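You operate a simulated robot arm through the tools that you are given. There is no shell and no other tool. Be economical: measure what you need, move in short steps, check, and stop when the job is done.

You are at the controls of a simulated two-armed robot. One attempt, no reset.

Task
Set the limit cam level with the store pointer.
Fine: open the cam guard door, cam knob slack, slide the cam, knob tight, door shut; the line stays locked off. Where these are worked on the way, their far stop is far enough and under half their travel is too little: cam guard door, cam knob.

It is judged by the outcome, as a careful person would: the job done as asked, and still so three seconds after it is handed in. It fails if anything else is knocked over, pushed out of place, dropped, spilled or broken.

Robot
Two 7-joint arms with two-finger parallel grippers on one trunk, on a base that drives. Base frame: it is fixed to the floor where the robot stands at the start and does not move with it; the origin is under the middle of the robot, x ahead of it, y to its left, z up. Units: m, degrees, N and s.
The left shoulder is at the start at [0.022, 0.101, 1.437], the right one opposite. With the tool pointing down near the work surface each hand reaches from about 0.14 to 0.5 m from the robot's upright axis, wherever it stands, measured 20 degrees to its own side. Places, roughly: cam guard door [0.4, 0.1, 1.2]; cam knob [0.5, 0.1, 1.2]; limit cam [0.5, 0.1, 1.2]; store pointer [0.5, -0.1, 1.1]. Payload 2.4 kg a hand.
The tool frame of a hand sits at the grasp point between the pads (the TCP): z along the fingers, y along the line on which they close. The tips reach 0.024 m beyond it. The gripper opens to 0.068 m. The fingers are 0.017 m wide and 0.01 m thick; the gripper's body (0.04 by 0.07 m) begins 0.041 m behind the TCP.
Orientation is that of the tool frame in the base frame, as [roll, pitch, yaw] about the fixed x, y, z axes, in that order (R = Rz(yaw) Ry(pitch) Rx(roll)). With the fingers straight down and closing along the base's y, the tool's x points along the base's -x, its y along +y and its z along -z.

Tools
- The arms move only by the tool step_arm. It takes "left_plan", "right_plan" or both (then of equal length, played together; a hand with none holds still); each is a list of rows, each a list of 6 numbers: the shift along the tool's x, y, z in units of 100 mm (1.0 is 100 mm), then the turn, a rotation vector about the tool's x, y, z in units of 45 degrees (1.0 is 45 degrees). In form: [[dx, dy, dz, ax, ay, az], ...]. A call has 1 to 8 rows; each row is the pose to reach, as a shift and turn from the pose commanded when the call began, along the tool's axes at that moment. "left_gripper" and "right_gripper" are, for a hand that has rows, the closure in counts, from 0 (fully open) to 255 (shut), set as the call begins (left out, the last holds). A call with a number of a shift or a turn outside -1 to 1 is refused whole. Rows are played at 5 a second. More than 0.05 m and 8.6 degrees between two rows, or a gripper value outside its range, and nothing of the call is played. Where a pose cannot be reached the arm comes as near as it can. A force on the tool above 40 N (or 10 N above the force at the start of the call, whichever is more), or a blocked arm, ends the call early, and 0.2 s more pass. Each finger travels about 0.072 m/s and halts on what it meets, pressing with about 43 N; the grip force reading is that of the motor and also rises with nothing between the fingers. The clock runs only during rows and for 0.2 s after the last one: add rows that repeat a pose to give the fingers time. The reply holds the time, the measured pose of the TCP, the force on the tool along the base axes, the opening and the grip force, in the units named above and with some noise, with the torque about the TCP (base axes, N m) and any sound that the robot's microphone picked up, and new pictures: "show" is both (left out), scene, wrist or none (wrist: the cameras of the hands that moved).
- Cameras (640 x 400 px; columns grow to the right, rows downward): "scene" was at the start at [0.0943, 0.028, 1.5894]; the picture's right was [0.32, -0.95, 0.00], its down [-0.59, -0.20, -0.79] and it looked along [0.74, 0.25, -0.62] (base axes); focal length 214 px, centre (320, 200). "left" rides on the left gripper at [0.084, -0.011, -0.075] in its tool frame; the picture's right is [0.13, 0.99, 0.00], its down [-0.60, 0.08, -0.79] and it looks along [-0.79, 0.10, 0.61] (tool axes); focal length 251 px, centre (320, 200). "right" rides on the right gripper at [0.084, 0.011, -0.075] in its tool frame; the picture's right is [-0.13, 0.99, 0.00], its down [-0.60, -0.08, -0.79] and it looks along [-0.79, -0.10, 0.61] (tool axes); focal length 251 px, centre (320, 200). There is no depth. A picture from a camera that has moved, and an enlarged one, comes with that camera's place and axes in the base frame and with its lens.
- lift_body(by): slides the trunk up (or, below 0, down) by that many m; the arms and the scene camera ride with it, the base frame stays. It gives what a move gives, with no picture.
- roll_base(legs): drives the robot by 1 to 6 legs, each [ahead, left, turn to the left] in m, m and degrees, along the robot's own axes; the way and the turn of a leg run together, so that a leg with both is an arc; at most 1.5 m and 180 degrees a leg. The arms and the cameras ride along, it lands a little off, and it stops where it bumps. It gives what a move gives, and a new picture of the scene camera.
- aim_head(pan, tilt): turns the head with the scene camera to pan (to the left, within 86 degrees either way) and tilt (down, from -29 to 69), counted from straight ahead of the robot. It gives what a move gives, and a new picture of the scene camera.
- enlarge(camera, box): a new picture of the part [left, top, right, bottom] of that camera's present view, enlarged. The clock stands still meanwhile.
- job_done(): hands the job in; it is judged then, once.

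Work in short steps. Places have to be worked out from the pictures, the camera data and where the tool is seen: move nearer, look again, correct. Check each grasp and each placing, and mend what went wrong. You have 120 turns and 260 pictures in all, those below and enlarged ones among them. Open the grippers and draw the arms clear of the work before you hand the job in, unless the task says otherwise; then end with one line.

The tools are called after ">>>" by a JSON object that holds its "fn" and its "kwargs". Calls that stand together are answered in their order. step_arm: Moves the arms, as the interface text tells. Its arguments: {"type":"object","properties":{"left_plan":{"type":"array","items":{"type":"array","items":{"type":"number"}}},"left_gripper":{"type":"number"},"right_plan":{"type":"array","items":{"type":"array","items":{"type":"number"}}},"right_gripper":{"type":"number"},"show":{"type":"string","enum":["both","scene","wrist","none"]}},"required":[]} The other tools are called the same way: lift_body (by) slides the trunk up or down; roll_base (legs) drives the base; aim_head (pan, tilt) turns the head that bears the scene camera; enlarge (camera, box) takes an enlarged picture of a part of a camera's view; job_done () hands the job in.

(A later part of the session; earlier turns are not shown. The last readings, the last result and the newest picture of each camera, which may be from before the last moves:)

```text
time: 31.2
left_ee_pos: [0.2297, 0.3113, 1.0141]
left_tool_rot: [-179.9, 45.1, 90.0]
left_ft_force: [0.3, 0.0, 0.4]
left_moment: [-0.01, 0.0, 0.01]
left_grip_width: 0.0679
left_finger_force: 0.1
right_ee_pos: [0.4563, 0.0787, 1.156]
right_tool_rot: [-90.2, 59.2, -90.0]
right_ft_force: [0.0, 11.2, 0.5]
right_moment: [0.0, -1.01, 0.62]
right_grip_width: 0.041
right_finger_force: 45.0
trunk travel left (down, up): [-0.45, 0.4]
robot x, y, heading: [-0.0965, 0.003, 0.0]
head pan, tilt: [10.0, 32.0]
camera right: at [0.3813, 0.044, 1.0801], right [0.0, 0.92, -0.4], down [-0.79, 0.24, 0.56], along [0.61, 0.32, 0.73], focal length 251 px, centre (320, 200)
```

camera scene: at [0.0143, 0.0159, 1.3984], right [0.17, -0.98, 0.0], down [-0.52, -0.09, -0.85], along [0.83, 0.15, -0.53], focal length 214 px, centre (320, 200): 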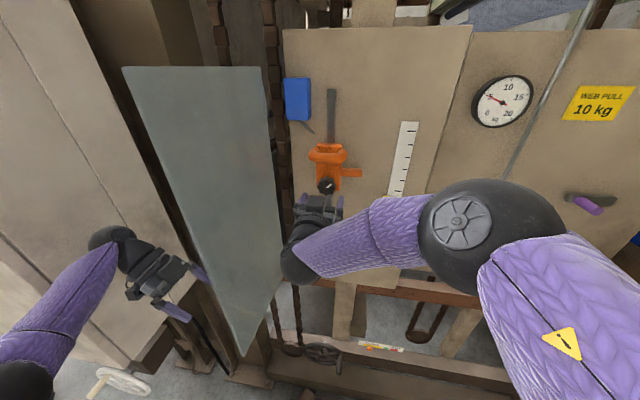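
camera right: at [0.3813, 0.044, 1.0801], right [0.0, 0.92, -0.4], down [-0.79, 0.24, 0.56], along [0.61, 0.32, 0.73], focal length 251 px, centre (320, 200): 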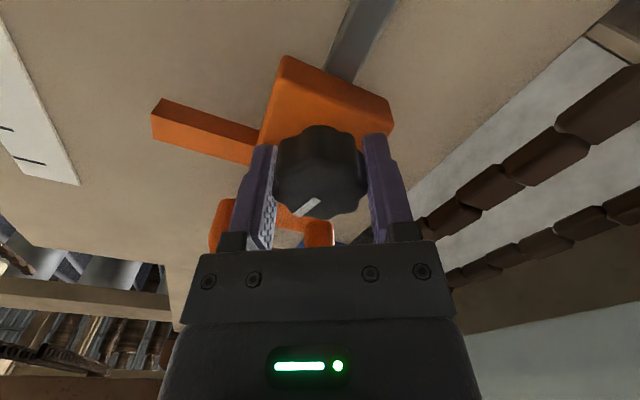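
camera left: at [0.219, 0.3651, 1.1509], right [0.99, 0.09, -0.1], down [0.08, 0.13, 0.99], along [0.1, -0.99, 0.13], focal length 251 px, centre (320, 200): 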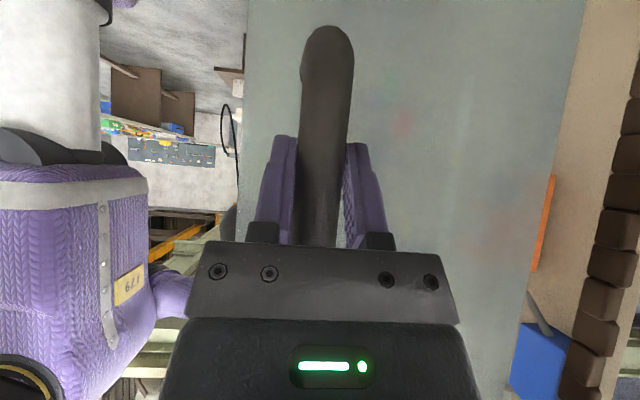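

The knob turned 30° with the hand and with almost no torque. Going on another 44°.

>>> {"fn": "step_arm", "kwargs": {"right_plan": [[0, 0, 0, 0, 0, -0.17], [0, 0, 0, 0, 0, -0.34], [0, 0, 0, 0, 0, -0.51], [0, 0, 0, 0, 0, -0.68], [0, 0, 0, 0, 0, -0.84], [0, 0, 0, 0, 0, -0.98]], "show": "wrist"}}

```text
time: 32.6
left_ee_pos: [0.2296, 0.3115, 1.0134]
left_tool_rot: [-179.8, 45.3, 90.1]
left_ft_force: [-0.1, 0.6, 0.0]
left_moment: [-0.02, 0.03, -0.04]
left_grip_width: 0.0679
left_finger_force: 0.1
right_ee_pos: [0.4577, 0.0784, 1.1568]
right_tool_rot: [-90.1, 15.1, -90.0]
right_ft_force: [-1.1, 11.9, -0.9]
right_moment: [-0.01, -0.33, 0.21]
right_grip_width: 0.0407
right_finger_force: 45.2
trunk travel left (down, up): [-0.45, 0.4]
robot x, y, heading: [-0.0996, 0.0002, 0.0]
head pan, tilt: [10.0, 32.0]
camera right: at [0.3813, -0.0008, 1.1252], right [0.0, 0.38, -0.92], down [-0.79, 0.56, 0.23], along [0.61, 0.73, 0.3], focal length 251 px, centre (320, 200)
```

right: 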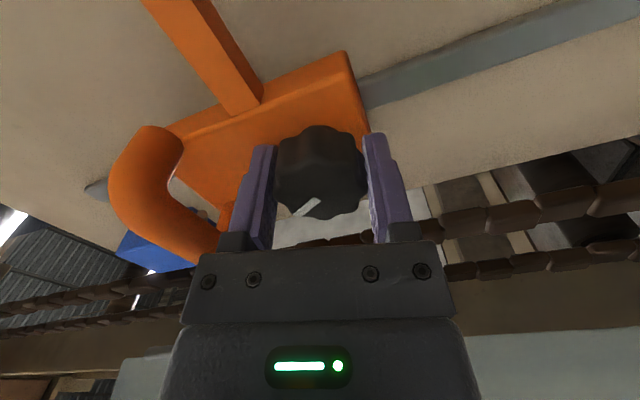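

It has now turned 75°, still freely and with no stop. Continuing.

>>> {"fn": "step_arm", "kwargs": {"right_plan": [[0, 0, 0, 0, 0, -0.17], [0, 0, 0, 0, 0, -0.34], [0, 0, 0, 0, 0, -0.51], [0, 0, 0, 0, 0, -0.68], [0, 0, 0, 0, 0, -0.84], [0, 0, 0, 0, 0, -0.98]], "show": "wrist"}}

```text
time: 34.0
left_ee_pos: [0.2298, 0.3096, 1.0141]
left_tool_rot: [-180.0, 45.1, 90.0]
left_ft_force: [0.5, 0.2, -0.4]
left_moment: [-0.01, 0.0, -0.02]
left_grip_width: 0.0677
left_finger_force: 0.0
right_ee_pos: [0.4579, 0.074, 1.1571]
right_tool_rot: [-89.9, -28.8, -90.1]
right_ft_force: [1.4, -0.8, 0.0]
right_moment: [1.04, -0.36, -0.28]
right_grip_width: 0.0411
right_finger_force: 45.0
trunk travel left (down, up): [-0.45, 0.4]
robot x, y, heading: [-0.0979, -0.0001, 0.2]
head pan, tilt: [10.0, 32.0]
camera right: at [0.3815, -0.0044, 1.1888], right [0.0, -0.37, -0.93], down [-0.79, 0.57, -0.22], along [0.61, 0.74, -0.29], focal length 251 px, centre (320, 200)
```

right: 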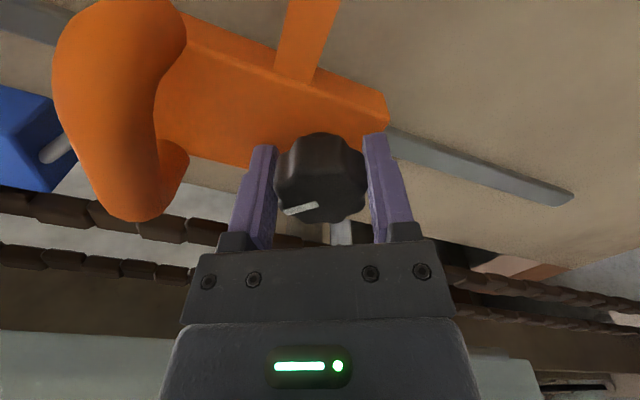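

At about 100° of turn a stop showed: torque about x reached 1.0 N m and the grip slipped slightly, so the knob is at its slack stop. I'll relieve the torque a little and test sliding down 10 mm while holding the knob.

>>> {"fn": "step_arm", "kwargs": {"right_plan": [[0, 0, 0, 0, 0, 0.13], [-0.024, 0.044, 0, 0, 0, 0.13], [-0.0485, 0.0875, 0, 0, 0, 0.13], [-0.0485, 0.0875, 0, 0, 0, 0.13]], "show": "both"}}

```text
time: 35.0
left_ee_pos: [0.2292, 0.3078, 1.0137]
left_tool_rot: [-180.0, 45.0, 90.0]
left_ft_force: [-0.2, 1.0, 0.4]
left_moment: [0.01, 0.03, 0.0]
left_grip_width: 0.0676
left_finger_force: 0.0
right_ee_pos: [0.458, 0.0744, 1.147]
right_tool_rot: [-89.9, -22.8, -90.0]
right_ft_force: [0.6, -8.6, -0.3]
right_moment: [-0.03, -0.34, -0.1]
right_grip_width: 0.041
right_finger_force: 45.2
trunk travel left (down, up): [-0.45, 0.4]
robot x, y, heading: [-0.1001, -0.0029, 0.4]
head pan, tilt: [10.0, 32.0]
camera scene: at [0.0144, 0.0141, 1.3984], right [0.17, -0.98, 0.0], down [-0.52, -0.09, -0.85], along [0.83, 0.15, -0.53], focal length 214 px, centre (320, 200)
camera right: at [0.3815, -0.0074, 1.1697], right [0.0, -0.27, -0.96], down [-0.79, 0.59, -0.16], along [0.61, 0.76, -0.21], focal length 251 px, centre (320, 200)
```

scene: 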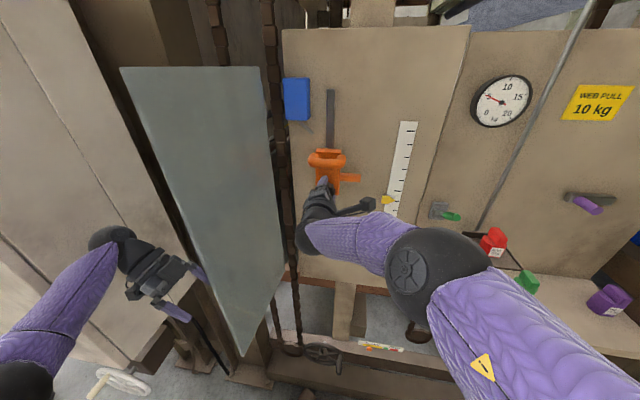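
right: 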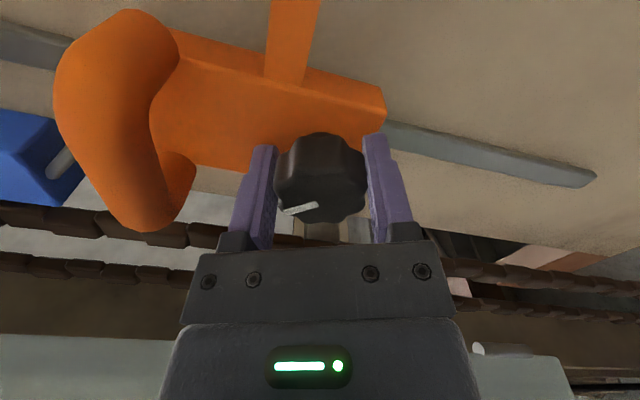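

It slides freely. Another 55 mm down.

>>> {"fn": "step_arm", "kwargs": {"right_plan": [[-0.07, 0.17, 0, 0, 0, 0], [-0.14, 0.34, 0, 0, 0, 0], [-0.2145, 0.506, 0, 0, 0, 0], [-0.2145, 0.506, 0, 0, 0, 0]], "show": "none"}}

>>> {"fn": "enlarge", "kwargs": {"camera": "scene", "box": [280, 90, 460, 260]}}

```text
time: 36.0
left_ee_pos: [0.2297, 0.3084, 1.0146]
left_tool_rot: [-179.9, 45.1, 90.0]
left_ft_force: [1.2, -0.1, 0.8]
left_moment: [0.0, -0.03, -0.03]
left_grip_width: 0.0682
left_finger_force: 0.0
right_ee_pos: [0.4575, 0.0748, 1.0914]
right_tool_rot: [-90.1, -22.9, -90.0]
right_ft_force: [-1.2, -5.7, -1.3]
right_moment: [0.01, -0.36, -0.23]
right_grip_width: 0.0409
right_finger_force: 44.9
trunk travel left (down, up): [-0.45, 0.4]
robot x, y, heading: [-0.0996, 0.0039, 0.1]
head pan, tilt: [10.0, 32.0]
```

```text
2.35 times, centred on (370, 175) of scene
camera zoom: at [0.0141, 0.0148, 1.3984], right [0.17, -0.98, 0.0], down [-0.52, -0.09, -0.85], along [0.84, 0.15, -0.53], focal length 505 px, centre (202, 259)
```

zoom: 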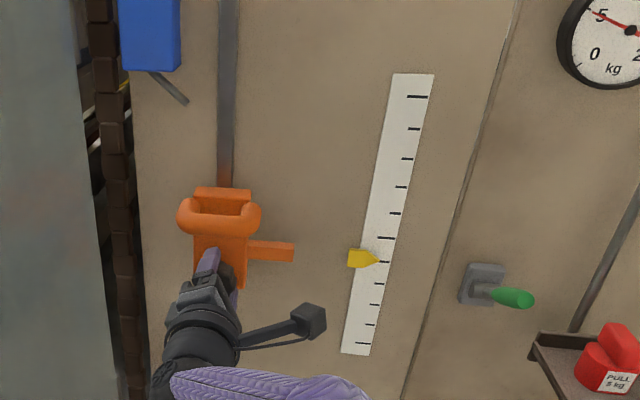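

From the level view, the drop needed is about 74–75 mm, and 66 mm is done. The scene view agrees: finger at about 1.117, pointer about 1.108. I'll go 8.5 mm further down.

>>> {"fn": "step_arm", "kwargs": {"right_plan": [[-0.017, 0.04, 0, 0, 0, 0], [-0.033, 0.078, 0, 0, 0, 0], [-0.033, 0.078, 0, 0, 0, 0]], "show": "none"}}

>>> {"fn": "enlarge", "kwargs": {"camera": "scene", "box": [310, 150, 430, 230]}}

```text
time: 36.8
left_ee_pos: [0.2291, 0.3086, 1.0144]
left_tool_rot: [-179.8, 45.1, 90.0]
left_ft_force: [0.1, 0.2, 0.2]
left_moment: [0.01, -0.02, 0.0]
left_grip_width: 0.0681
left_finger_force: 0.1
right_ee_pos: [0.4574, 0.0747, 1.0831]
right_tool_rot: [-90.1, -23.0, -89.8]
right_ft_force: [3.6, -1.5, 0.2]
right_moment: [-0.02, -0.9, -0.64]
right_grip_width: 0.0411
right_finger_force: 44.6
trunk travel left (down, up): [-0.45, 0.4]
robot x, y, heading: [-0.1013, -0.0001, -0.2]
head pan, tilt: [10.0, 32.0]
```

```text
5.00 times, centred on (370, 190) of scene
camera zoom: at [0.0148, 0.0158, 1.3983], right [0.17, -0.98, 0.0], down [-0.52, -0.09, -0.85], along [0.83, 0.15, -0.53], focal length 1072 px, centre (70, 250)
```

zoom: 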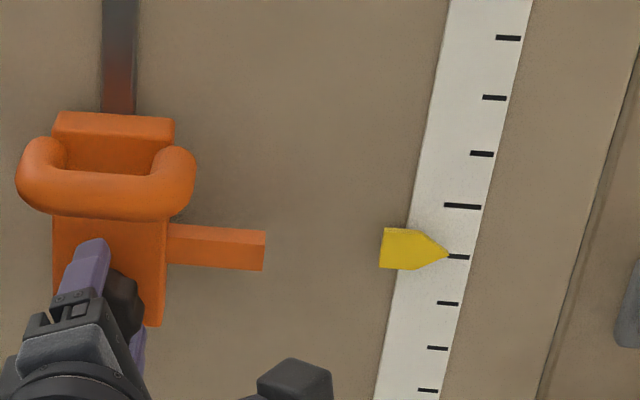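

The finger and pointer agree within 2–3 mm from this angle. Now tightening clockwise in 44° steps.

>>> {"fn": "step_arm", "kwargs": {"right_plan": [[0, 0, 0, 0, 0, 0.17], [0, 0, 0, 0, 0, 0.34], [0, 0, 0, 0, 0, 0.51], [0, 0, 0, 0, 0, 0.68], [0, 0, 0, 0, 0, 0.84], [0, 0, 0, 0, 0, 0.98]], "show": "none"}}

>>> {"fn": "step_arm", "kwargs": {"right_plan": [[0, 0, 0, 0, 0, 0.17], [0, 0, 0, 0, 0, 0.34], [0, 0, 0, 0, 0, 0.51], [0, 0, 0, 0, 0, 0.68]], "show": "wrist"}}

```text
time: 38.2
left_ee_pos: [0.2291, 0.3086, 1.013]
left_tool_rot: [-179.8, 45.0, 90.0]
left_ft_force: [0.4, 0.6, 0.3]
left_moment: [0.0, 0.0, -0.04]
left_grip_width: 0.0676
left_finger_force: 0.1
right_ee_pos: [0.4567, 0.0746, 1.0816]
right_tool_rot: [-90.1, 21.3, -90.0]
right_ft_force: [2.0, -9.0, -2.2]
right_moment: [-0.04, 0.86, -0.59]
right_grip_width: 0.041
right_finger_force: 45.1
trunk travel left (down, up): [-0.45, 0.4]
robot x, y, heading: [-0.1, 0.0004, -0.1]
head pan, tilt: [10.0, 32.0]
```

```text
time: 39.2
left_ee_pos: [0.2278, 0.3101, 1.0144]
left_tool_rot: [-179.8, 45.1, 90.0]
left_ft_force: [0.5, -0.9, -0.8]
left_moment: [-0.02, 0.02, -0.02]
left_grip_width: 0.0681
left_finger_force: 0.1
right_ee_pos: [0.4568, 0.0752, 1.0802]
right_tool_rot: [-90.0, 51.9, -90.0]
right_ft_force: [0.6, -1.9, -1.8]
right_moment: [0.02, -0.2, 0.63]
right_grip_width: 0.0413
right_finger_force: 45.1
right hand out of reach, approached as far as the arm can: row 3
trunk travel left (down, up): [-0.45, 0.4]
robot x, y, heading: [-0.1014, 0.0004, -0.0]
head pan, tilt: [10.0, 32.0]
camera right: at [0.3817, 0.0321, 1.0095], right [0.0, 0.86, -0.51], down [-0.79, 0.31, 0.52], along [0.61, 0.41, 0.68], focal length 251 px, centre (320, 200)
```

right: 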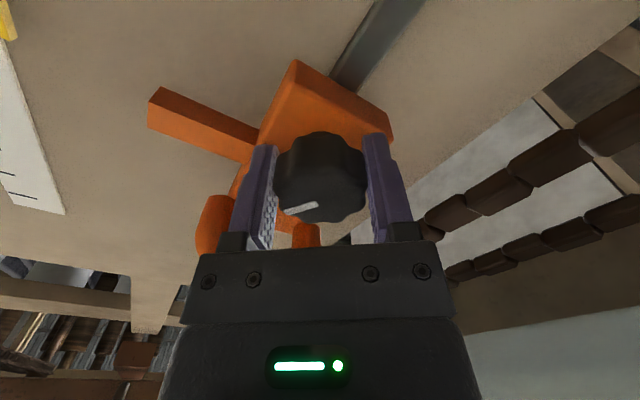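

The hand has drifted to z 1.080. I'll bring it back up 2 mm, then finish tightening until I feel the stop torque.

>>> {"fn": "step_arm", "kwargs": {"right_plan": [[-0.018, -0.014, 0, 0, 0, 0], [-0.018, -0.014, 0, 0, 0, 0.15], [-0.018, -0.014, 0, 0, 0, 0.3], [-0.018, -0.014, 0, 0, 0, 0.45], [-0.018, -0.014, 0, 0, 0, 0.6], [-0.018, -0.014, 0, 0, 0, 0.75]], "show": "wrist"}}

```text
time: 40.6
left_ee_pos: [0.2291, 0.3113, 1.014]
left_tool_rot: [-179.9, 45.1, 90.1]
left_ft_force: [-0.5, 0.3, 1.2]
left_moment: [0.01, -0.01, 0.04]
left_grip_width: 0.068
left_finger_force: 0.1
right_ee_pos: [0.4575, 0.078, 1.0833]
right_tool_rot: [-91.1, 85.6, -91.0]
right_ft_force: [0.7, 7.3, -1.6]
right_moment: [-0.23, 0.29, 0.27]
right_grip_width: 0.0414
right_finger_force: 44.6
trunk travel left (down, up): [-0.45, 0.4]
robot x, y, heading: [-0.0994, 0.0036, 0.4]
head pan, tilt: [10.0, 32.0]
camera right: at [0.3816, 0.0819, 1.0018], right [0.0, 1.0, 0.05], down [-0.79, -0.03, 0.61], along [0.61, -0.04, 0.79], focal length 251 px, centre (320, 200)
```

right: 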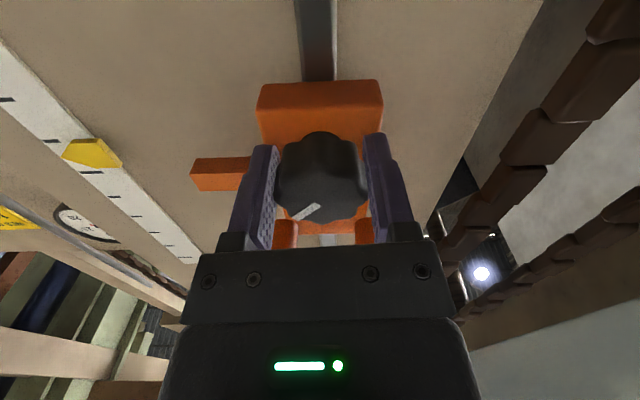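

The index mark is back near its starting direction and has slipped a little in the grip, so it is close to tight. Another 20° to confirm the stop.

>>> {"fn": "step_arm", "kwargs": {"right_plan": [[0, 0, 0, 0, 0, 0.15], [0, 0, 0, 0, 0, 0.3], [0, 0, 0, 0, 0, 0.45], [0, 0, 0, 0, 0, 0.45]], "show": "wrist"}}

```text
time: 41.6
left_ee_pos: [0.2288, 0.3131, 1.0141]
left_tool_rot: [-179.8, 45.3, 90.1]
left_ft_force: [0.5, 0.8, 0.7]
left_moment: [0.0, 0.0, 0.02]
left_grip_width: 0.0681
left_finger_force: 0.1
right_ee_pos: [0.4578, 0.0793, 1.0857]
right_tool_rot: [90.3, 74.3, 90.3]
right_ft_force: [0.9, 17.1, -1.7]
right_moment: [-0.59, -0.1, 0.65]
right_grip_width: 0.0419
right_finger_force: 44.9
trunk travel left (down, up): [-0.45, 0.4]
robot x, y, heading: [-0.0988, 0.0001, 0.3]
head pan, tilt: [10.0, 32.0]
camera right: at [0.3817, 0.1122, 1.0083], right [0.0, 0.92, 0.39], down [-0.79, -0.24, 0.56], along [0.61, -0.31, 0.73], focal length 251 px, centre (320, 200)
```

right: 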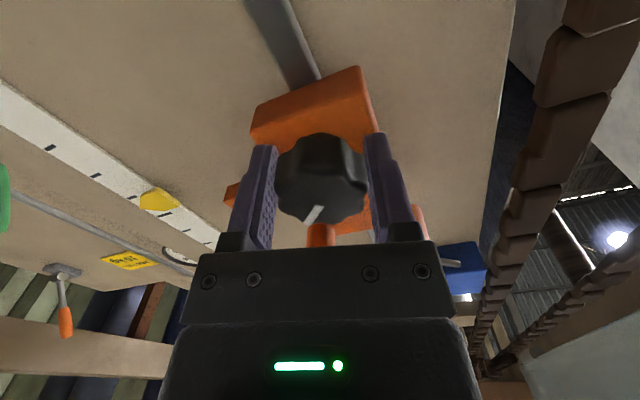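

The stop is felt (–0.6 N m and slipping), so the knob is tight. I'll open, back off, and check with a level view.

>>> {"fn": "step_arm", "kwargs": {"right_plan": [[0, 0, 0, 0, 0, 0], [0, 0, 0, 0, 0, 0], [0, 0, 0, 0, 0, 0], [0, 0, -0.3, 0, 0, -0.15], [0, 0, -0.6, 0, 0, -0.3], [0, 0, -0.9, 0, 0, -0.38], [0, 0, -0.9, 0, 0, -0.38]], "right_gripper": 0, "show": "none"}}

>>> {"fn": "step_arm", "kwargs": {"right_plan": [[0, 0, -0.1, 0, 0.17, 0], [0, 0, -0.2, 0, 0.34, 0], [0, 0, -0.3, 0, 0.51, 0], [0, 0, -0.4, 0, 0.68, 0], [0, 0, -0.5, 0, 0.85, 0], [0, 0, -0.6, 0, 1, 0], [0, 0, -0.6, 0, 1, 0]], "show": "both"}}

>>> {"fn": "enlarge", "kwargs": {"camera": "right", "box": [160, 40, 440, 240]}}

```text
time: 43.2
left_ee_pos: [0.2292, 0.3085, 1.0148]
left_tool_rot: [-179.9, 45.0, 90.0]
left_ft_force: [0.0, 0.3, 0.0]
left_moment: [0.02, -0.01, 0.0]
left_grip_width: 0.0678
left_finger_force: 0.1
right_ee_pos: [0.3687, 0.0784, 1.0871]
right_tool_rot: [-90.8, 88.5, -90.7]
right_ft_force: [0.1, -0.4, 0.5]
right_moment: [0.01, 0.0, 0.0]
right_grip_width: 0.0679
right_finger_force: 0.0
trunk travel left (down, up): [-0.45, 0.4]
robot x, y, heading: [-0.1003, 0.0022, 0.2]
head pan, tilt: [10.0, 32.0]
```

```text
time: 44.8
left_ee_pos: [0.2292, 0.3098, 1.0154]
left_tool_rot: [-179.9, 45.1, 90.0]
left_ft_force: [-0.3, -0.6, 0.0]
left_moment: [0.02, 0.01, 0.04]
left_grip_width: 0.0684
left_finger_force: 0.0
right_ee_pos: [0.3072, 0.0759, 1.0858]
right_tool_rot: [-178.1, 44.8, -178.8]
right_ft_force: [0.7, -0.9, 0.0]
right_moment: [-0.02, 0.02, -0.02]
right_grip_width: 0.068
right_finger_force: 0.1
trunk travel left (down, up): [-0.45, 0.4]
robot x, y, heading: [-0.1001, -0.0015, 0.2]
head pan, tilt: [10.0, 32.0]
camera scene: at [0.0144, 0.0159, 1.3984], right [0.17, -0.98, 0.0], down [-0.52, -0.09, -0.85], along [0.83, 0.15, -0.53], focal length 214 px, centre (320, 200)
camera right: at [0.194, 0.0873, 1.0808], right [0.09, 0.99, 0.07], down [-0.13, -0.06, 0.99], along [0.99, -0.1, 0.13], focal length 251 px, centre (320, 200)
```

scene: 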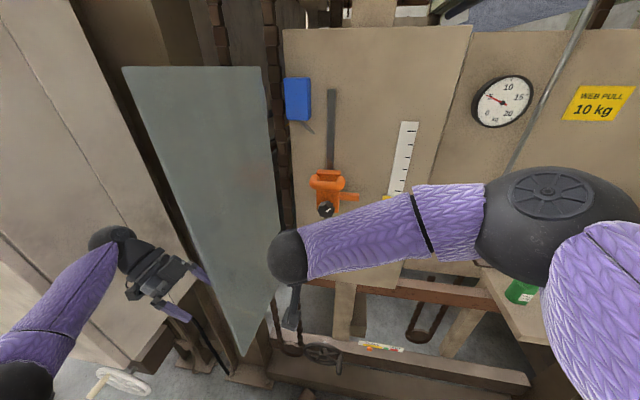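
right: 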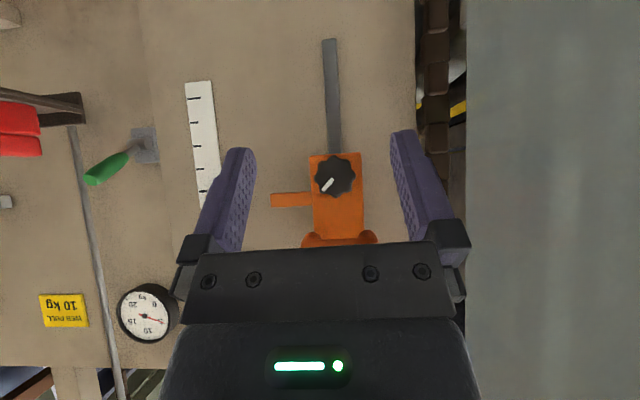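

```text
2.00 times, centred on (300, 140) of right
camera zoom: at [0.194, 0.0873, 1.0808], right [0.09, 0.99, 0.07], down [-0.13, -0.06, 0.99], along [0.99, -0.1, 0.13], focal length 503 px, centre (360, 320)
```

zoom: 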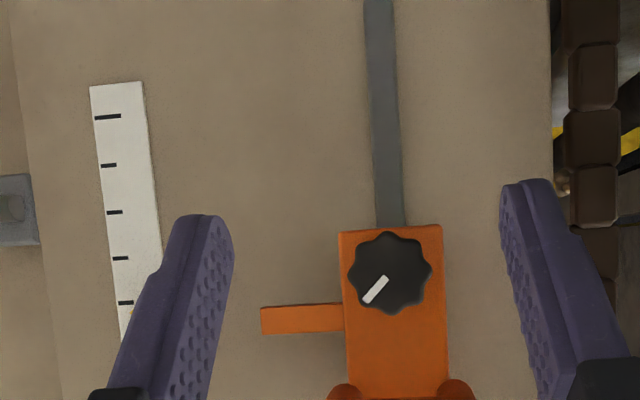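

The knob mark is back at its starting direction, so it is tight. The pointer is hidden behind a finger, so I'll shift the hand sideways to see the pointer and the cam finger together.

>>> {"fn": "step_arm", "kwargs": {"right_plan": [[0.02, -0.25, -0.1, 0, 0, 0], [0.05, -0.5, -0.25, 0, 0, 0], [0.07, -0.75, -0.35, 0, 0, 0], [0.07, -0.75, -0.35, 0, 0, 0]], "show": "wrist"}}

>>> {"fn": "enlarge", "kwargs": {"camera": "right", "box": [220, 80, 460, 230]}}

```text
time: 45.8
left_ee_pos: [0.2297, 0.3095, 1.0152]
left_tool_rot: [-180.0, 45.1, 89.9]
left_ft_force: [-1.0, -0.1, 0.5]
left_moment: [-0.01, -0.01, -0.02]
left_grip_width: 0.0678
left_finger_force: 0.0
right_ee_pos: [0.278, 0.0024, 1.1076]
right_tool_rot: [-178.1, 44.9, -178.7]
right_ft_force: [0.3, -0.4, 0.4]
right_moment: [-0.02, 0.01, 0.01]
right_grip_width: 0.0678
right_finger_force: 0.1
trunk travel left (down, up): [-0.45, 0.4]
robot x, y, heading: [-0.0982, -0.0012, 0.2]
head pan, tilt: [10.0, 32.0]
camera right: at [0.1652, 0.0133, 1.1025], right [0.09, 0.99, 0.07], down [-0.13, -0.06, 0.99], along [0.99, -0.1, 0.13], focal length 251 px, centre (320, 200)
```

right: 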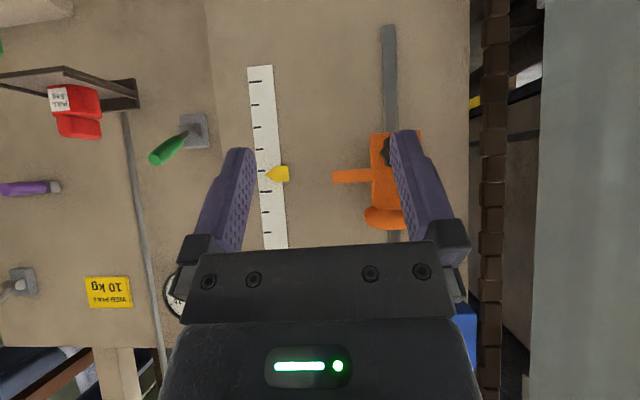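

```text
2.67 times, centred on (340, 155) of right
camera zoom: at [0.1652, 0.0133, 1.1025], right [0.09, 0.99, 0.07], down [-0.13, -0.06, 0.99], along [0.99, -0.1, 0.13], focal length 670 px, centre (267, 320)
```

zoom: 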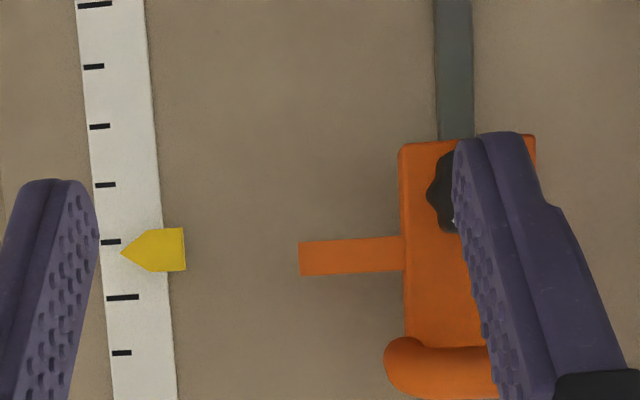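

The level view shows the cam finger about 8 mm above the pointer: gripping off-centre let the cam creep up while I tightened. The knob now sits at about (0.458, 0.0776, 1.091). I'll square up on it again and redo it with a centred grip.

>>> {"fn": "step_arm", "kwargs": {"right_plan": [[-0.1, 0.15, 0.15, 0, -0.17, 0], [-0.2, 0.3, 0.3, 0, -0.34, 0], [-0.3, 0.45, 0.45, 0, -0.51, 0], [-0.43, 0.6, 0.6, 0, -0.68, 0], [-0.55, 0.7, 0.75, 0, -0.85, 0], [-0.65, 0.75, 0.9, 0, -1, 0], [-0.65, 0.75, 0.9, 0, -1, 0]], "show": "wrist"}}

```text
time: 47.4
left_ee_pos: [0.2283, 0.3095, 1.0138]
left_tool_rot: [180.0, 45.1, 89.9]
left_ft_force: [-0.7, 0.0, 0.9]
left_moment: [0.02, 0.01, -0.03]
left_grip_width: 0.068
left_finger_force: 0.1
right_ee_pos: [0.3894, 0.0769, 1.0866]
right_tool_rot: [-88.8, 88.6, -88.8]
right_ft_force: [0.4, 0.3, 0.9]
right_moment: [-0.01, 0.0, -0.03]
right_grip_width: 0.068
right_finger_force: 0.1
trunk travel left (down, up): [-0.45, 0.4]
robot x, y, heading: [-0.0988, 0.0029, 0.2]
head pan, tilt: [10.0, 32.0]
camera right: at [0.3125, 0.0847, 1.0038], right [0.0, 0.99, 0.11], down [-0.79, -0.06, 0.61], along [0.61, -0.08, 0.79], focal length 251 px, centre (320, 200)
```

right: 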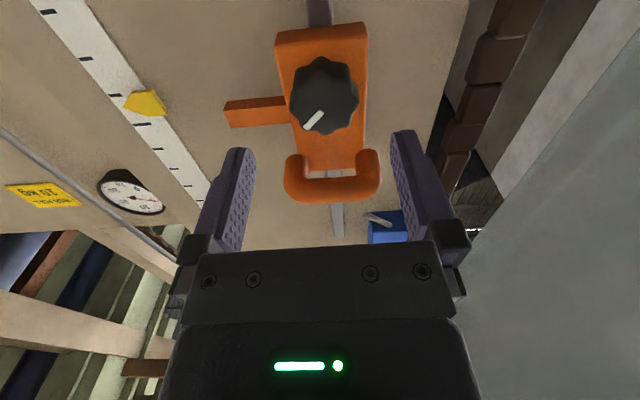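

This view puts the knob at z ≈ 1.088–1.090. I'll raise the hand 2 mm, advance and close.

>>> {"fn": "step_arm", "kwargs": {"right_plan": [[-0.02, 0.01, 0.25, 0, 0, 0], [-0.02, 0.01, 0.5, 0, 0, 0], [-0.02, 0.01, 0.685, 0, 0, 0], [-0.02, 0.01, 0.685, 0, 0, 0]], "show": "none"}}

>>> {"fn": "step_arm", "kwargs": {"right_plan": [[0, 0, 0, 0, 0, 0], [0, 0, 0, 0, 0, 0], [0, 0, 0, 0, 0, 0]], "right_gripper": 255, "show": "wrist"}}

>>> {"fn": "enlarge", "kwargs": {"camera": "scene", "box": [310, 150, 430, 230]}}

```text
time: 48.4
left_ee_pos: [0.2287, 0.3104, 1.0134]
left_tool_rot: [-180.0, 45.1, 90.1]
left_ft_force: [0.8, 0.3, 0.0]
left_moment: [-0.02, -0.01, 0.01]
left_grip_width: 0.0679
left_finger_force: 0.1
right_ee_pos: [0.4568, 0.0761, 1.0892]
right_tool_rot: [-93.3, 88.5, -93.3]
right_ft_force: [-0.2, -0.2, 0.1]
right_moment: [-0.01, -0.01, -0.02]
right_grip_width: 0.0679
right_finger_force: 0.0
trunk travel left (down, up): [-0.45, 0.4]
robot x, y, heading: [-0.1024, 0.0018, 0.1]
head pan, tilt: [10.0, 32.0]
```

```text
time: 49.2
left_ee_pos: [0.2296, 0.3104, 1.0137]
left_tool_rot: [-179.8, 45.2, 90.1]
left_ft_force: [-0.3, 0.3, 0.1]
left_moment: [0.04, 0.0, -0.02]
left_grip_width: 0.068
left_finger_force: 0.2
right_ee_pos: [0.4565, 0.0779, 1.0885]
right_tool_rot: [-95.0, 88.6, -94.8]
right_ft_force: [0.4, 8.1, -0.9]
right_moment: [-0.03, 0.16, 0.84]
right_grip_width: 0.0409
right_finger_force: 44.8
trunk travel left (down, up): [-0.45, 0.4]
robot x, y, heading: [-0.0989, -0.0003, 0.1]
head pan, tilt: [10.0, 32.0]
camera right: at [0.3802, 0.0865, 1.0053], right [0.0, 0.99, 0.1], down [-0.79, -0.07, 0.61], along [0.61, -0.08, 0.79], focal length 251 px, centre (320, 200)
```

right: 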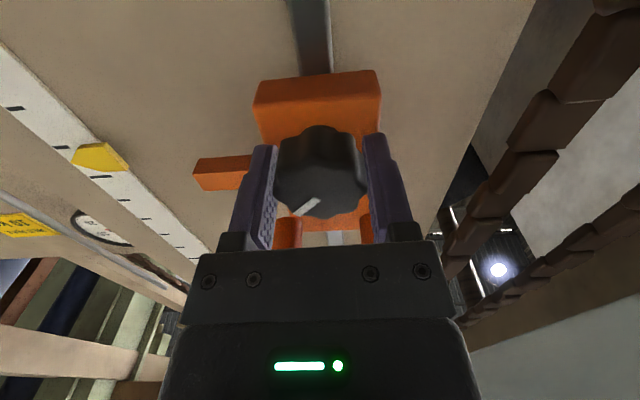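

```text
5.00 times, centred on (370, 190) of scene
camera zoom: at [0.0148, 0.0176, 1.3983], right [0.17, -0.98, 0.0], down [-0.52, -0.09, -0.85], along [0.83, 0.15, -0.53], focal length 1072 px, centre (70, 250)
```

zoom: 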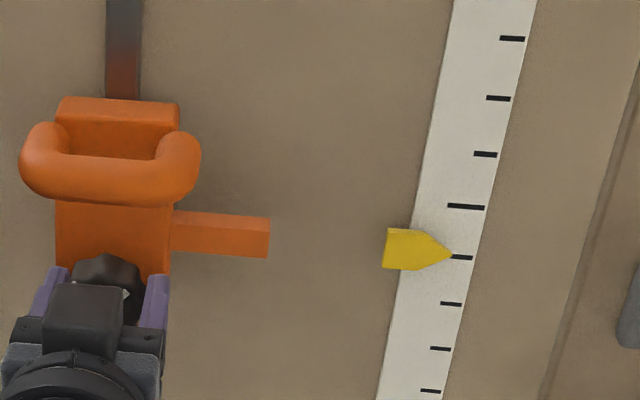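

This compares well with the earlier picture: the cam was correct when the finger's lower corner was at row ~270, and it is now at 258, about 7.5 mm high. Turning slack by 88°, short of the stop.

>>> {"fn": "step_arm", "kwargs": {"right_plan": [[0, 0, 0, 0, 0, -0.17], [0, 0, 0, 0, 0, -0.34], [0, 0, 0, 0, 0, -0.51], [0, 0, 0, 0, 0, -0.68], [0, 0, 0, 0, 0, -0.84], [0, 0, 0, 0, 0, -0.98]], "show": "none"}}

>>> {"fn": "step_arm", "kwargs": {"right_plan": [[0, 0, 0, 0, 0, -0.17], [0, 0, 0, 0, 0, -0.34], [0, 0, 0, 0, 0, -0.51], [0, 0, 0, 0, 0, -0.68], [0, 0, 0, 0, 0, -0.84], [0, 0, 0, 0, 0, -0.98]], "show": "wrist"}}

>>> {"fn": "enlarge", "kwargs": {"camera": "scene", "box": [310, 150, 430, 230]}}

```text
time: 50.6
left_ee_pos: [0.2284, 0.3096, 1.0137]
left_tool_rot: [-179.8, 45.2, 90.0]
left_ft_force: [-0.1, -0.2, 1.2]
left_moment: [-0.01, -0.02, 0.01]
left_grip_width: 0.068
left_finger_force: 0.0
right_ee_pos: [0.4572, 0.0771, 1.0898]
right_tool_rot: [-90.1, 44.3, -90.2]
right_ft_force: [3.0, 6.1, -0.3]
right_moment: [0.02, -0.89, 0.67]
right_grip_width: 0.0409
right_finger_force: 45.1
trunk travel left (down, up): [-0.45, 0.4]
robot x, y, heading: [-0.0979, -0.0001, 0.3]
head pan, tilt: [10.0, 32.0]
```

```text
time: 52.0
left_ee_pos: [0.2292, 0.3089, 1.0139]
left_tool_rot: [-179.8, 45.1, 90.2]
left_ft_force: [-0.6, 0.8, 0.0]
left_moment: [-0.01, -0.03, -0.02]
left_grip_width: 0.068
left_finger_force: 0.1
right_ee_pos: [0.4563, 0.0774, 1.0887]
right_tool_rot: [-90.2, 0.3, -90.0]
right_ft_force: [5.2, 0.9, -1.3]
right_moment: [0.0, -0.4, -0.54]
right_grip_width: 0.0412
right_finger_force: 45.1
trunk travel left (down, up): [-0.45, 0.4]
robot x, y, heading: [-0.1002, 0.0009, 0.0]
head pan, tilt: [10.0, 32.0]
camera right: at [0.3802, -0.0071, 1.079], right [0.0, 0.13, -0.99], down [-0.79, 0.6, 0.08], along [0.61, 0.79, 0.11], focal length 251 px, centre (320, 200)
```

right: 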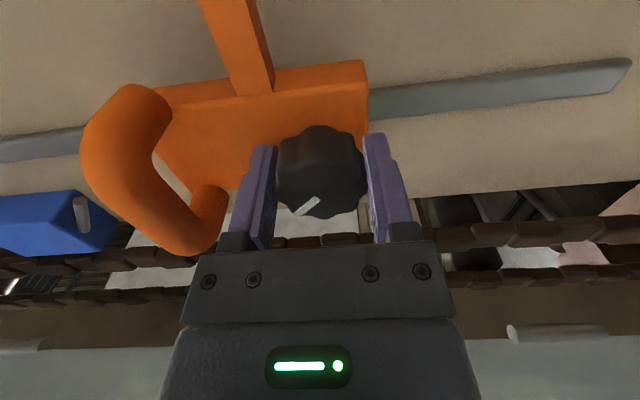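

```text
5.00 times, centred on (370, 190) of scene
camera zoom: at [0.0153, 0.0163, 1.3983], right [0.17, -0.98, 0.0], down [-0.52, -0.09, -0.85], along [0.83, 0.15, -0.53], focal length 1072 px, centre (70, 250)
```

zoom: 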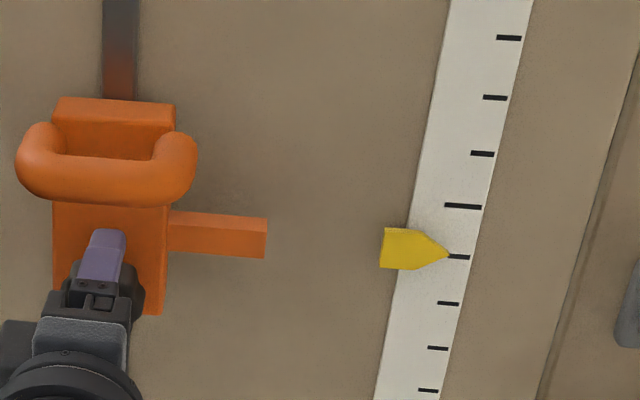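

There was no slip, and the cam is still at row 258. With the hand turned 90°, tool y points straight down, so I'll move 8 mm along it.

>>> {"fn": "step_arm", "kwargs": {"right_plan": [[0, 0.04, 0, 0, 0, 0], [0, 0.08, 0, 0, 0, 0], [0, 0.08, 0, 0, 0, 0]], "show": "none"}}

>>> {"fn": "enlarge", "kwargs": {"camera": "scene", "box": [310, 150, 430, 230]}}

```text
time: 52.8
left_ee_pos: [0.2305, 0.3107, 1.0134]
left_tool_rot: [-179.6, 45.2, 90.1]
left_ft_force: [0.2, -0.5, -0.8]
left_moment: [0.0, 0.03, 0.02]
left_grip_width: 0.0679
left_finger_force: 0.0
right_ee_pos: [0.4551, 0.0773, 1.0806]
right_tool_rot: [-90.3, 0.4, -89.9]
right_ft_force: [12.5, 7.1, -1.6]
right_moment: [-0.03, -0.24, -0.6]
right_grip_width: 0.041
right_finger_force: 45.0
trunk travel left (down, up): [-0.45, 0.4]
robot x, y, heading: [-0.0977, 0.0032, -0.1]
head pan, tilt: [10.0, 32.0]
```

```text
5.00 times, centred on (370, 190) of scene
camera zoom: at [0.0166, 0.0173, 1.3981], right [0.17, -0.98, 0.0], down [-0.52, -0.09, -0.85], along [0.83, 0.15, -0.53], focal length 1072 px, centre (70, 250)
```

zoom: 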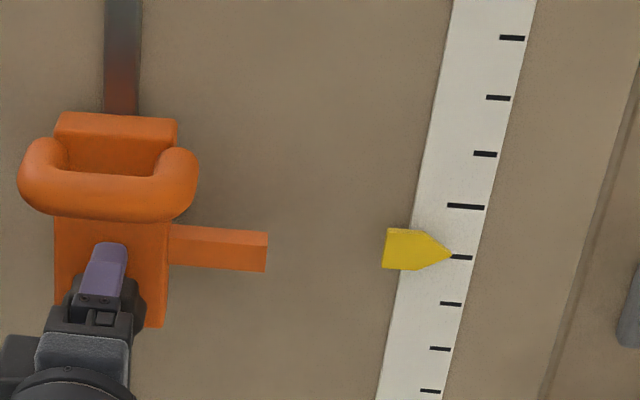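

The lower corner is now at row 271, as wanted. Turning back the same angle to tighten, checking the cam's place on the way.

>>> {"fn": "step_arm", "kwargs": {"right_plan": [[0, 0, 0, 0, 0, 0.17], [0, 0, 0, 0, 0, 0.34], [0, 0, 0, 0, 0, 0.51], [0, 0, 0, 0, 0, 0.68], [0, 0, 0, 0, 0, 0.84], [0, 0, 0, 0, 0, 0.98]], "show": "none"}}

>>> {"fn": "enlarge", "kwargs": {"camera": "scene", "box": [310, 150, 430, 230]}}

```text
time: 54.2
left_ee_pos: [0.2291, 0.3093, 1.0139]
left_tool_rot: [-179.7, 45.1, 90.1]
left_ft_force: [-0.5, 0.0, -0.8]
left_moment: [0.01, 0.01, 0.02]
left_grip_width: 0.0682
left_finger_force: 0.0
right_ee_pos: [0.4564, 0.0771, 1.0806]
right_tool_rot: [-90.2, 44.8, -90.2]
right_ft_force: [4.7, 3.0, -1.2]
right_moment: [-0.04, 1.09, -0.18]
right_grip_width: 0.0408
right_finger_force: 44.3
right hand out of reach, approached as far as the arm can: row 1
trunk travel left (down, up): [-0.45, 0.4]
robot x, y, heading: [-0.0992, 0.0009, 0.3]
head pan, tilt: [10.0, 32.0]
```

```text
5.00 times, centred on (370, 190) of scene
camera zoom: at [0.0156, 0.0165, 1.3983], right [0.17, -0.98, 0.0], down [-0.52, -0.09, -0.85], along [0.83, 0.15, -0.53], focal length 1072 px, centre (70, 250)
```

zoom: 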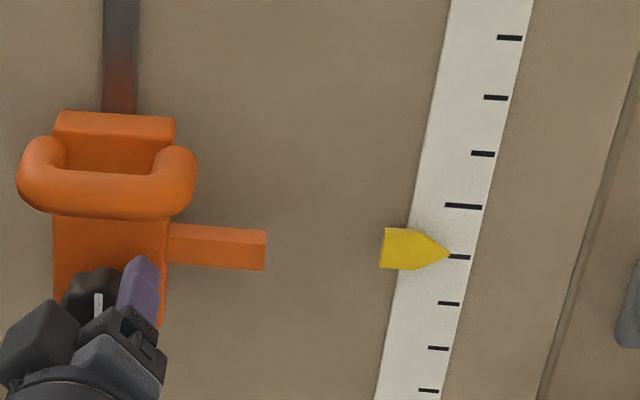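

Still at row 270. Finishing the turn, a few degrees beyond the starting angle.

>>> {"fn": "step_arm", "kwargs": {"right_plan": [[0, 0, 0, 0, 0, 0.17], [0, 0, 0, 0, 0, 0.34], [0, 0, 0, 0, 0, 0.51], [0, 0, 0, 0, 0, 0.68], [0, 0, 0, 0, 0, 0.84], [0, 0, 0, 0, 0, 1.0], [0, 0, 0, 0, 0, 1.0]], "show": "none"}}

>>> {"fn": "step_arm", "kwargs": {"right_plan": [[0, 0, 0, 0, 0, 0.1], [0, 0, 0, 0, 0, 0.2], [0, 0, 0, 0, 0, 0.2]], "show": "wrist"}}

>>> {"fn": "enlarge", "kwargs": {"camera": "scene", "box": [310, 150, 430, 230]}}

```text
time: 55.8
left_ee_pos: [0.2306, 0.3102, 1.0134]
left_tool_rot: [-179.7, 45.2, 90.1]
left_ft_force: [-0.1, -0.2, -0.4]
left_moment: [-0.01, -0.01, 0.03]
left_grip_width: 0.0679
left_finger_force: 0.1
right_ee_pos: [0.4563, 0.0788, 1.0812]
right_tool_rot: [-110.4, 89.6, -110.4]
right_ft_force: [3.4, 4.6, -1.0]
right_moment: [-0.03, 1.22, 0.43]
right_grip_width: 0.0408
right_finger_force: 45.2
trunk travel left (down, up): [-0.45, 0.4]
robot x, y, heading: [-0.1017, -0.0003, -0.1]
head pan, tilt: [10.0, 32.0]
```

```text
time: 56.6
left_ee_pos: [0.2289, 0.3117, 1.0134]
left_tool_rot: [-179.9, 45.2, 90.1]
left_ft_force: [-0.8, 0.2, 0.3]
left_moment: [-0.02, 0.0, -0.02]
left_grip_width: 0.0683
left_finger_force: 0.0
right_ee_pos: [0.4559, 0.0786, 1.0804]
right_tool_rot: [90.3, 81.5, 90.2]
right_ft_force: [4.7, 8.8, -0.9]
right_moment: [-0.71, -0.7, 0.48]
right_grip_width: 0.0415
right_finger_force: 44.8
trunk travel left (down, up): [-0.45, 0.4]
robot x, y, heading: [-0.1016, -0.0014, 0.0]
head pan, tilt: [10.0, 32.0]
camera right: at [0.3799, 0.1013, 0.9998], right [0.0, 0.96, 0.27], down [-0.79, -0.17, 0.59], along [0.61, -0.22, 0.76], focal length 251 px, centre (320, 200)
```

right: 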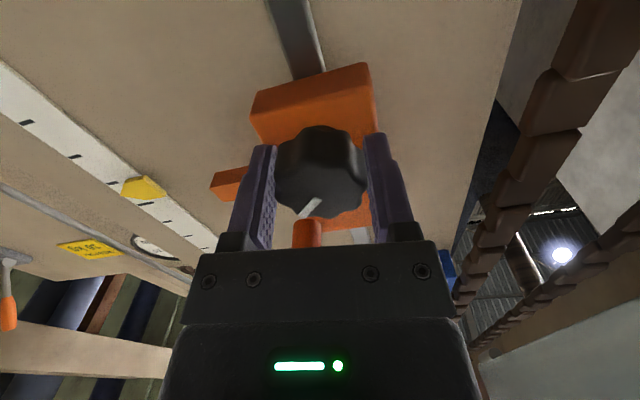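

```text
5.00 times, centred on (370, 190) of scene
camera zoom: at [0.0149, 0.018, 1.3983], right [0.17, -0.98, 0.0], down [-0.52, -0.09, -0.85], along [0.83, 0.15, -0.53], focal length 1072 px, centre (70, 250)
```

zoom: 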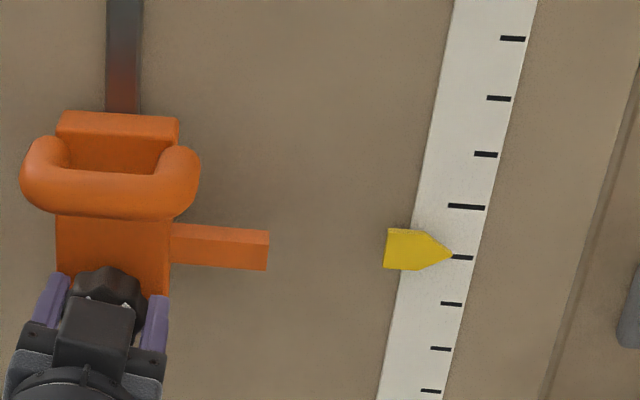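

The stop torque is –0.7 N m and the cam held at row 270. I'll release, retreat, and check again with the level view.

>>> {"fn": "step_arm", "kwargs": {"right_plan": [[0, 0, 0, 0, 0, -0.1], [0, 0, 0, 0, 0, -0.15], [0, 0, 0, 0, 0, -0.19], [0, 0, -0.3, 0, 0, -0.19], [0, 0, -0.6, 0, 0, -0.19], [0, 0, -0.9, 0, 0, -0.19], [0, 0, -0.9, 0, 0, -0.19]], "right_gripper": 0, "show": "none"}}

>>> {"fn": "step_arm", "kwargs": {"right_plan": [[0, -0.1, -0.15, 0, 0.17, 0], [0, -0.2, -0.3, 0, 0.34, 0], [-0.1, -0.35, -0.5, 0, 0.51, 0], [-0.1, -0.5, -0.6, 0, 0.68, 0], [-0.2, -0.65, -0.75, 0, 0.85, 0], [-0.2, -0.75, -0.9, 0, 1, 0], [-0.2, -0.75, -0.9, 0, 1, 0]], "show": "wrist"}}

>>> {"fn": "enlarge", "kwargs": {"camera": "right", "box": [220, 80, 460, 230]}}

```text
time: 58.2
left_ee_pos: [0.2291, 0.3081, 1.0141]
left_tool_rot: [-179.8, 45.1, 90.0]
left_ft_force: [0.3, 0.9, 0.0]
left_moment: [-0.02, 0.02, 0.0]
left_grip_width: 0.0678
left_finger_force: 0.0
right_ee_pos: [0.366, 0.079, 1.0825]
right_tool_rot: [-160.1, 90.0, -160.2]
right_ft_force: [0.0, 0.5, 0.0]
right_moment: [0.0, -0.02, 0.02]
right_grip_width: 0.068
right_finger_force: 0.1
trunk travel left (down, up): [-0.45, 0.4]
robot x, y, heading: [-0.0981, -0.0002, 0.1]
head pan, tilt: [10.0, 32.0]
```

```text
time: 59.8
left_ee_pos: [0.2295, 0.3096, 1.0145]
left_tool_rot: [-179.8, 45.1, 90.0]
left_ft_force: [-0.8, 1.1, -0.8]
left_moment: [0.04, -0.02, 0.03]
left_grip_width: 0.0682
left_finger_force: 0.1
right_ee_pos: [0.2765, 0.0035, 1.1039]
right_tool_rot: [180.0, 44.9, -179.9]
right_ft_force: [1.0, 0.7, 0.3]
right_moment: [-0.01, 0.0, -0.01]
right_grip_width: 0.0679
right_finger_force: 0.1
trunk travel left (down, up): [-0.45, 0.4]
robot x, y, heading: [-0.1021, 0.0028, 0.0]
head pan, tilt: [10.0, 32.0]
camera right: at [0.163, 0.0133, 1.0978], right [0.09, 0.99, 0.09], down [-0.13, -0.08, 0.99], along [0.99, -0.1, 0.12], focal length 251 px, centre (320, 200)
```

right: 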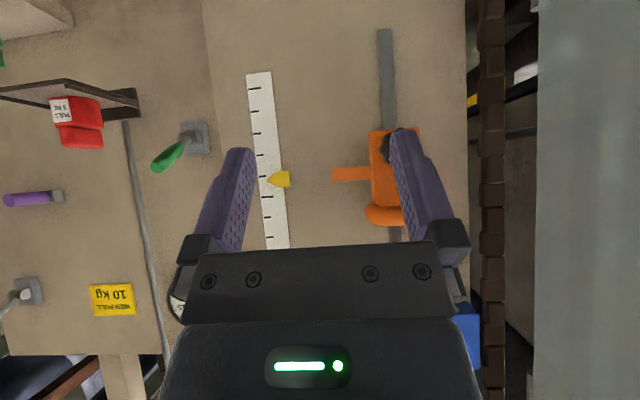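

```text
2.67 times, centred on (340, 155) of right
camera zoom: at [0.163, 0.0133, 1.0978], right [0.09, 0.99, 0.09], down [-0.13, -0.08, 0.99], along [0.99, -0.1, 0.12], focal length 670 px, centre (267, 320)
```

zoom: 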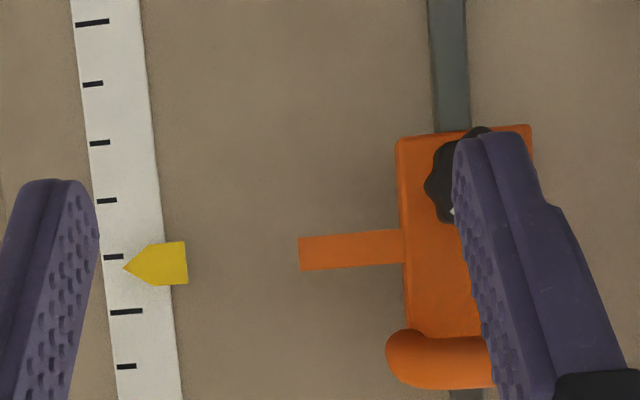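

The level view shows finger and pointer aligned to about 1 mm, with the knob tight. Now I'll clear the right hand from the door's sweep and raise the trunk back, so the left hand returns to its pose beside the handle.

>>> {"fn": "step_arm", "kwargs": {"right_plan": [[0.1, -0.35, -0.1, 0, 0, 0], [0.2, -0.7, -0.2, 0, 0, 0], [0.3, -1, -0.3, 0, 0, 0], [0.3, -1, -0.3, 0, 0, 0]], "show": "none"}}

>>> {"fn": "step_arm", "kwargs": {"right_plan": [[0.1, -0.25, -0.1, 0, 0, 0], [0.2, -0.5, -0.2, 0, 0, 0], [0.2, -0.5, -0.2, 0, 0, 0]], "show": "none"}}

>>> {"fn": "lift_body", "kwargs": {"by": 0.2}}

>>> {"fn": "aim_head", "kwargs": {"pan": 15, "tilt": 45}}

```text
time: 60.8
left_ee_pos: [0.2295, 0.3101, 1.014]
left_tool_rot: [-179.8, 45.1, 90.0]
left_ft_force: [-1.0, 0.8, 0.3]
left_moment: [-0.02, 0.0, 0.01]
left_grip_width: 0.0681
left_finger_force: 0.1
right_ee_pos: [0.2339, -0.0974, 1.1021]
right_tool_rot: [180.0, 44.9, 180.0]
right_ft_force: [-0.4, -0.1, 0.0]
right_moment: [-0.01, -0.01, 0.0]
right_grip_width: 0.0683
right_finger_force: 0.1
trunk travel left (down, up): [-0.45, 0.4]
robot x, y, heading: [-0.1001, -0.0019, 0.1]
head pan, tilt: [10.0, 32.0]
```

```text
time: 61.6
left_ee_pos: [0.2293, 0.3095, 1.0148]
left_tool_rot: [-179.9, 45.1, 89.9]
left_ft_force: [-0.1, -0.4, -0.3]
left_moment: [-0.01, 0.02, -0.02]
left_grip_width: 0.068
left_finger_force: 0.0
right_ee_pos: [0.2388, -0.1429, 1.0986]
right_tool_rot: [-179.9, 44.9, -180.0]
right_ft_force: [-0.3, 0.0, -0.3]
right_moment: [-0.02, -0.02, -0.02]
right_grip_width: 0.0683
right_finger_force: 0.0
right hand out of reach, approached as far as the arm can: row 1, 2, 3
trunk travel left (down, up): [-0.45, 0.4]
robot x, y, heading: [-0.0987, 0.0005, -0.1]
head pan, tilt: [10.0, 32.0]
```

```text
time: 63.7
left_ee_pos: [0.2293, 0.3088, 1.2146]
left_tool_rot: [-179.9, 45.1, 90.0]
left_ft_force: [0.6, -0.5, -0.7]
left_moment: [0.03, -0.03, 0.05]
left_grip_width: 0.0679
left_finger_force: 0.0
right_ee_pos: [0.2412, -0.1444, 1.2982]
right_tool_rot: [179.9, 44.9, 180.0]
right_ft_force: [-0.1, 0.1, 0.5]
right_moment: [0.02, -0.02, 0.0]
right_grip_width: 0.068
right_finger_force: 0.0
trunk travel left (down, up): [-0.65, 0.2]
robot x, y, heading: [-0.0991, 0.0014, -0.0]
head pan, tilt: [10.0, 32.0]
```

```text
time: 64.5
left_ee_pos: [0.2296, 0.3098, 1.215]
left_tool_rot: [-179.9, 45.1, 89.9]
left_ft_force: [0.9, 0.0, -0.1]
left_moment: [-0.01, -0.05, 0.02]
left_grip_width: 0.068
left_finger_force: 0.0
right_ee_pos: [0.2404, -0.1441, 1.2979]
right_tool_rot: [179.9, 45.0, 180.0]
right_ft_force: [0.9, 0.3, -0.5]
right_moment: [0.02, 0.03, 0.0]
right_grip_width: 0.0681
right_finger_force: 0.0
trunk travel left (down, up): [-0.65, 0.2]
robot x, y, heading: [-0.1006, 0.0025, -0.1]
head pan, tilt: [15.0, 45.0]
camera scene: at [-0.0083, 0.0212, 1.5794], right [0.26, -0.97, 0.0], down [-0.68, -0.18, -0.71], along [0.68, 0.18, -0.71], focal length 214 px, centre (320, 200)
```

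scene: 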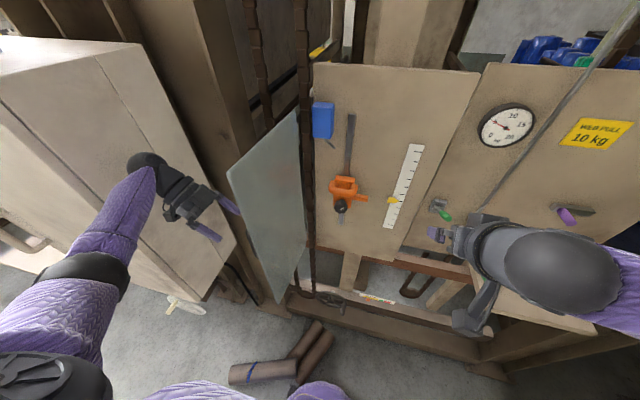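

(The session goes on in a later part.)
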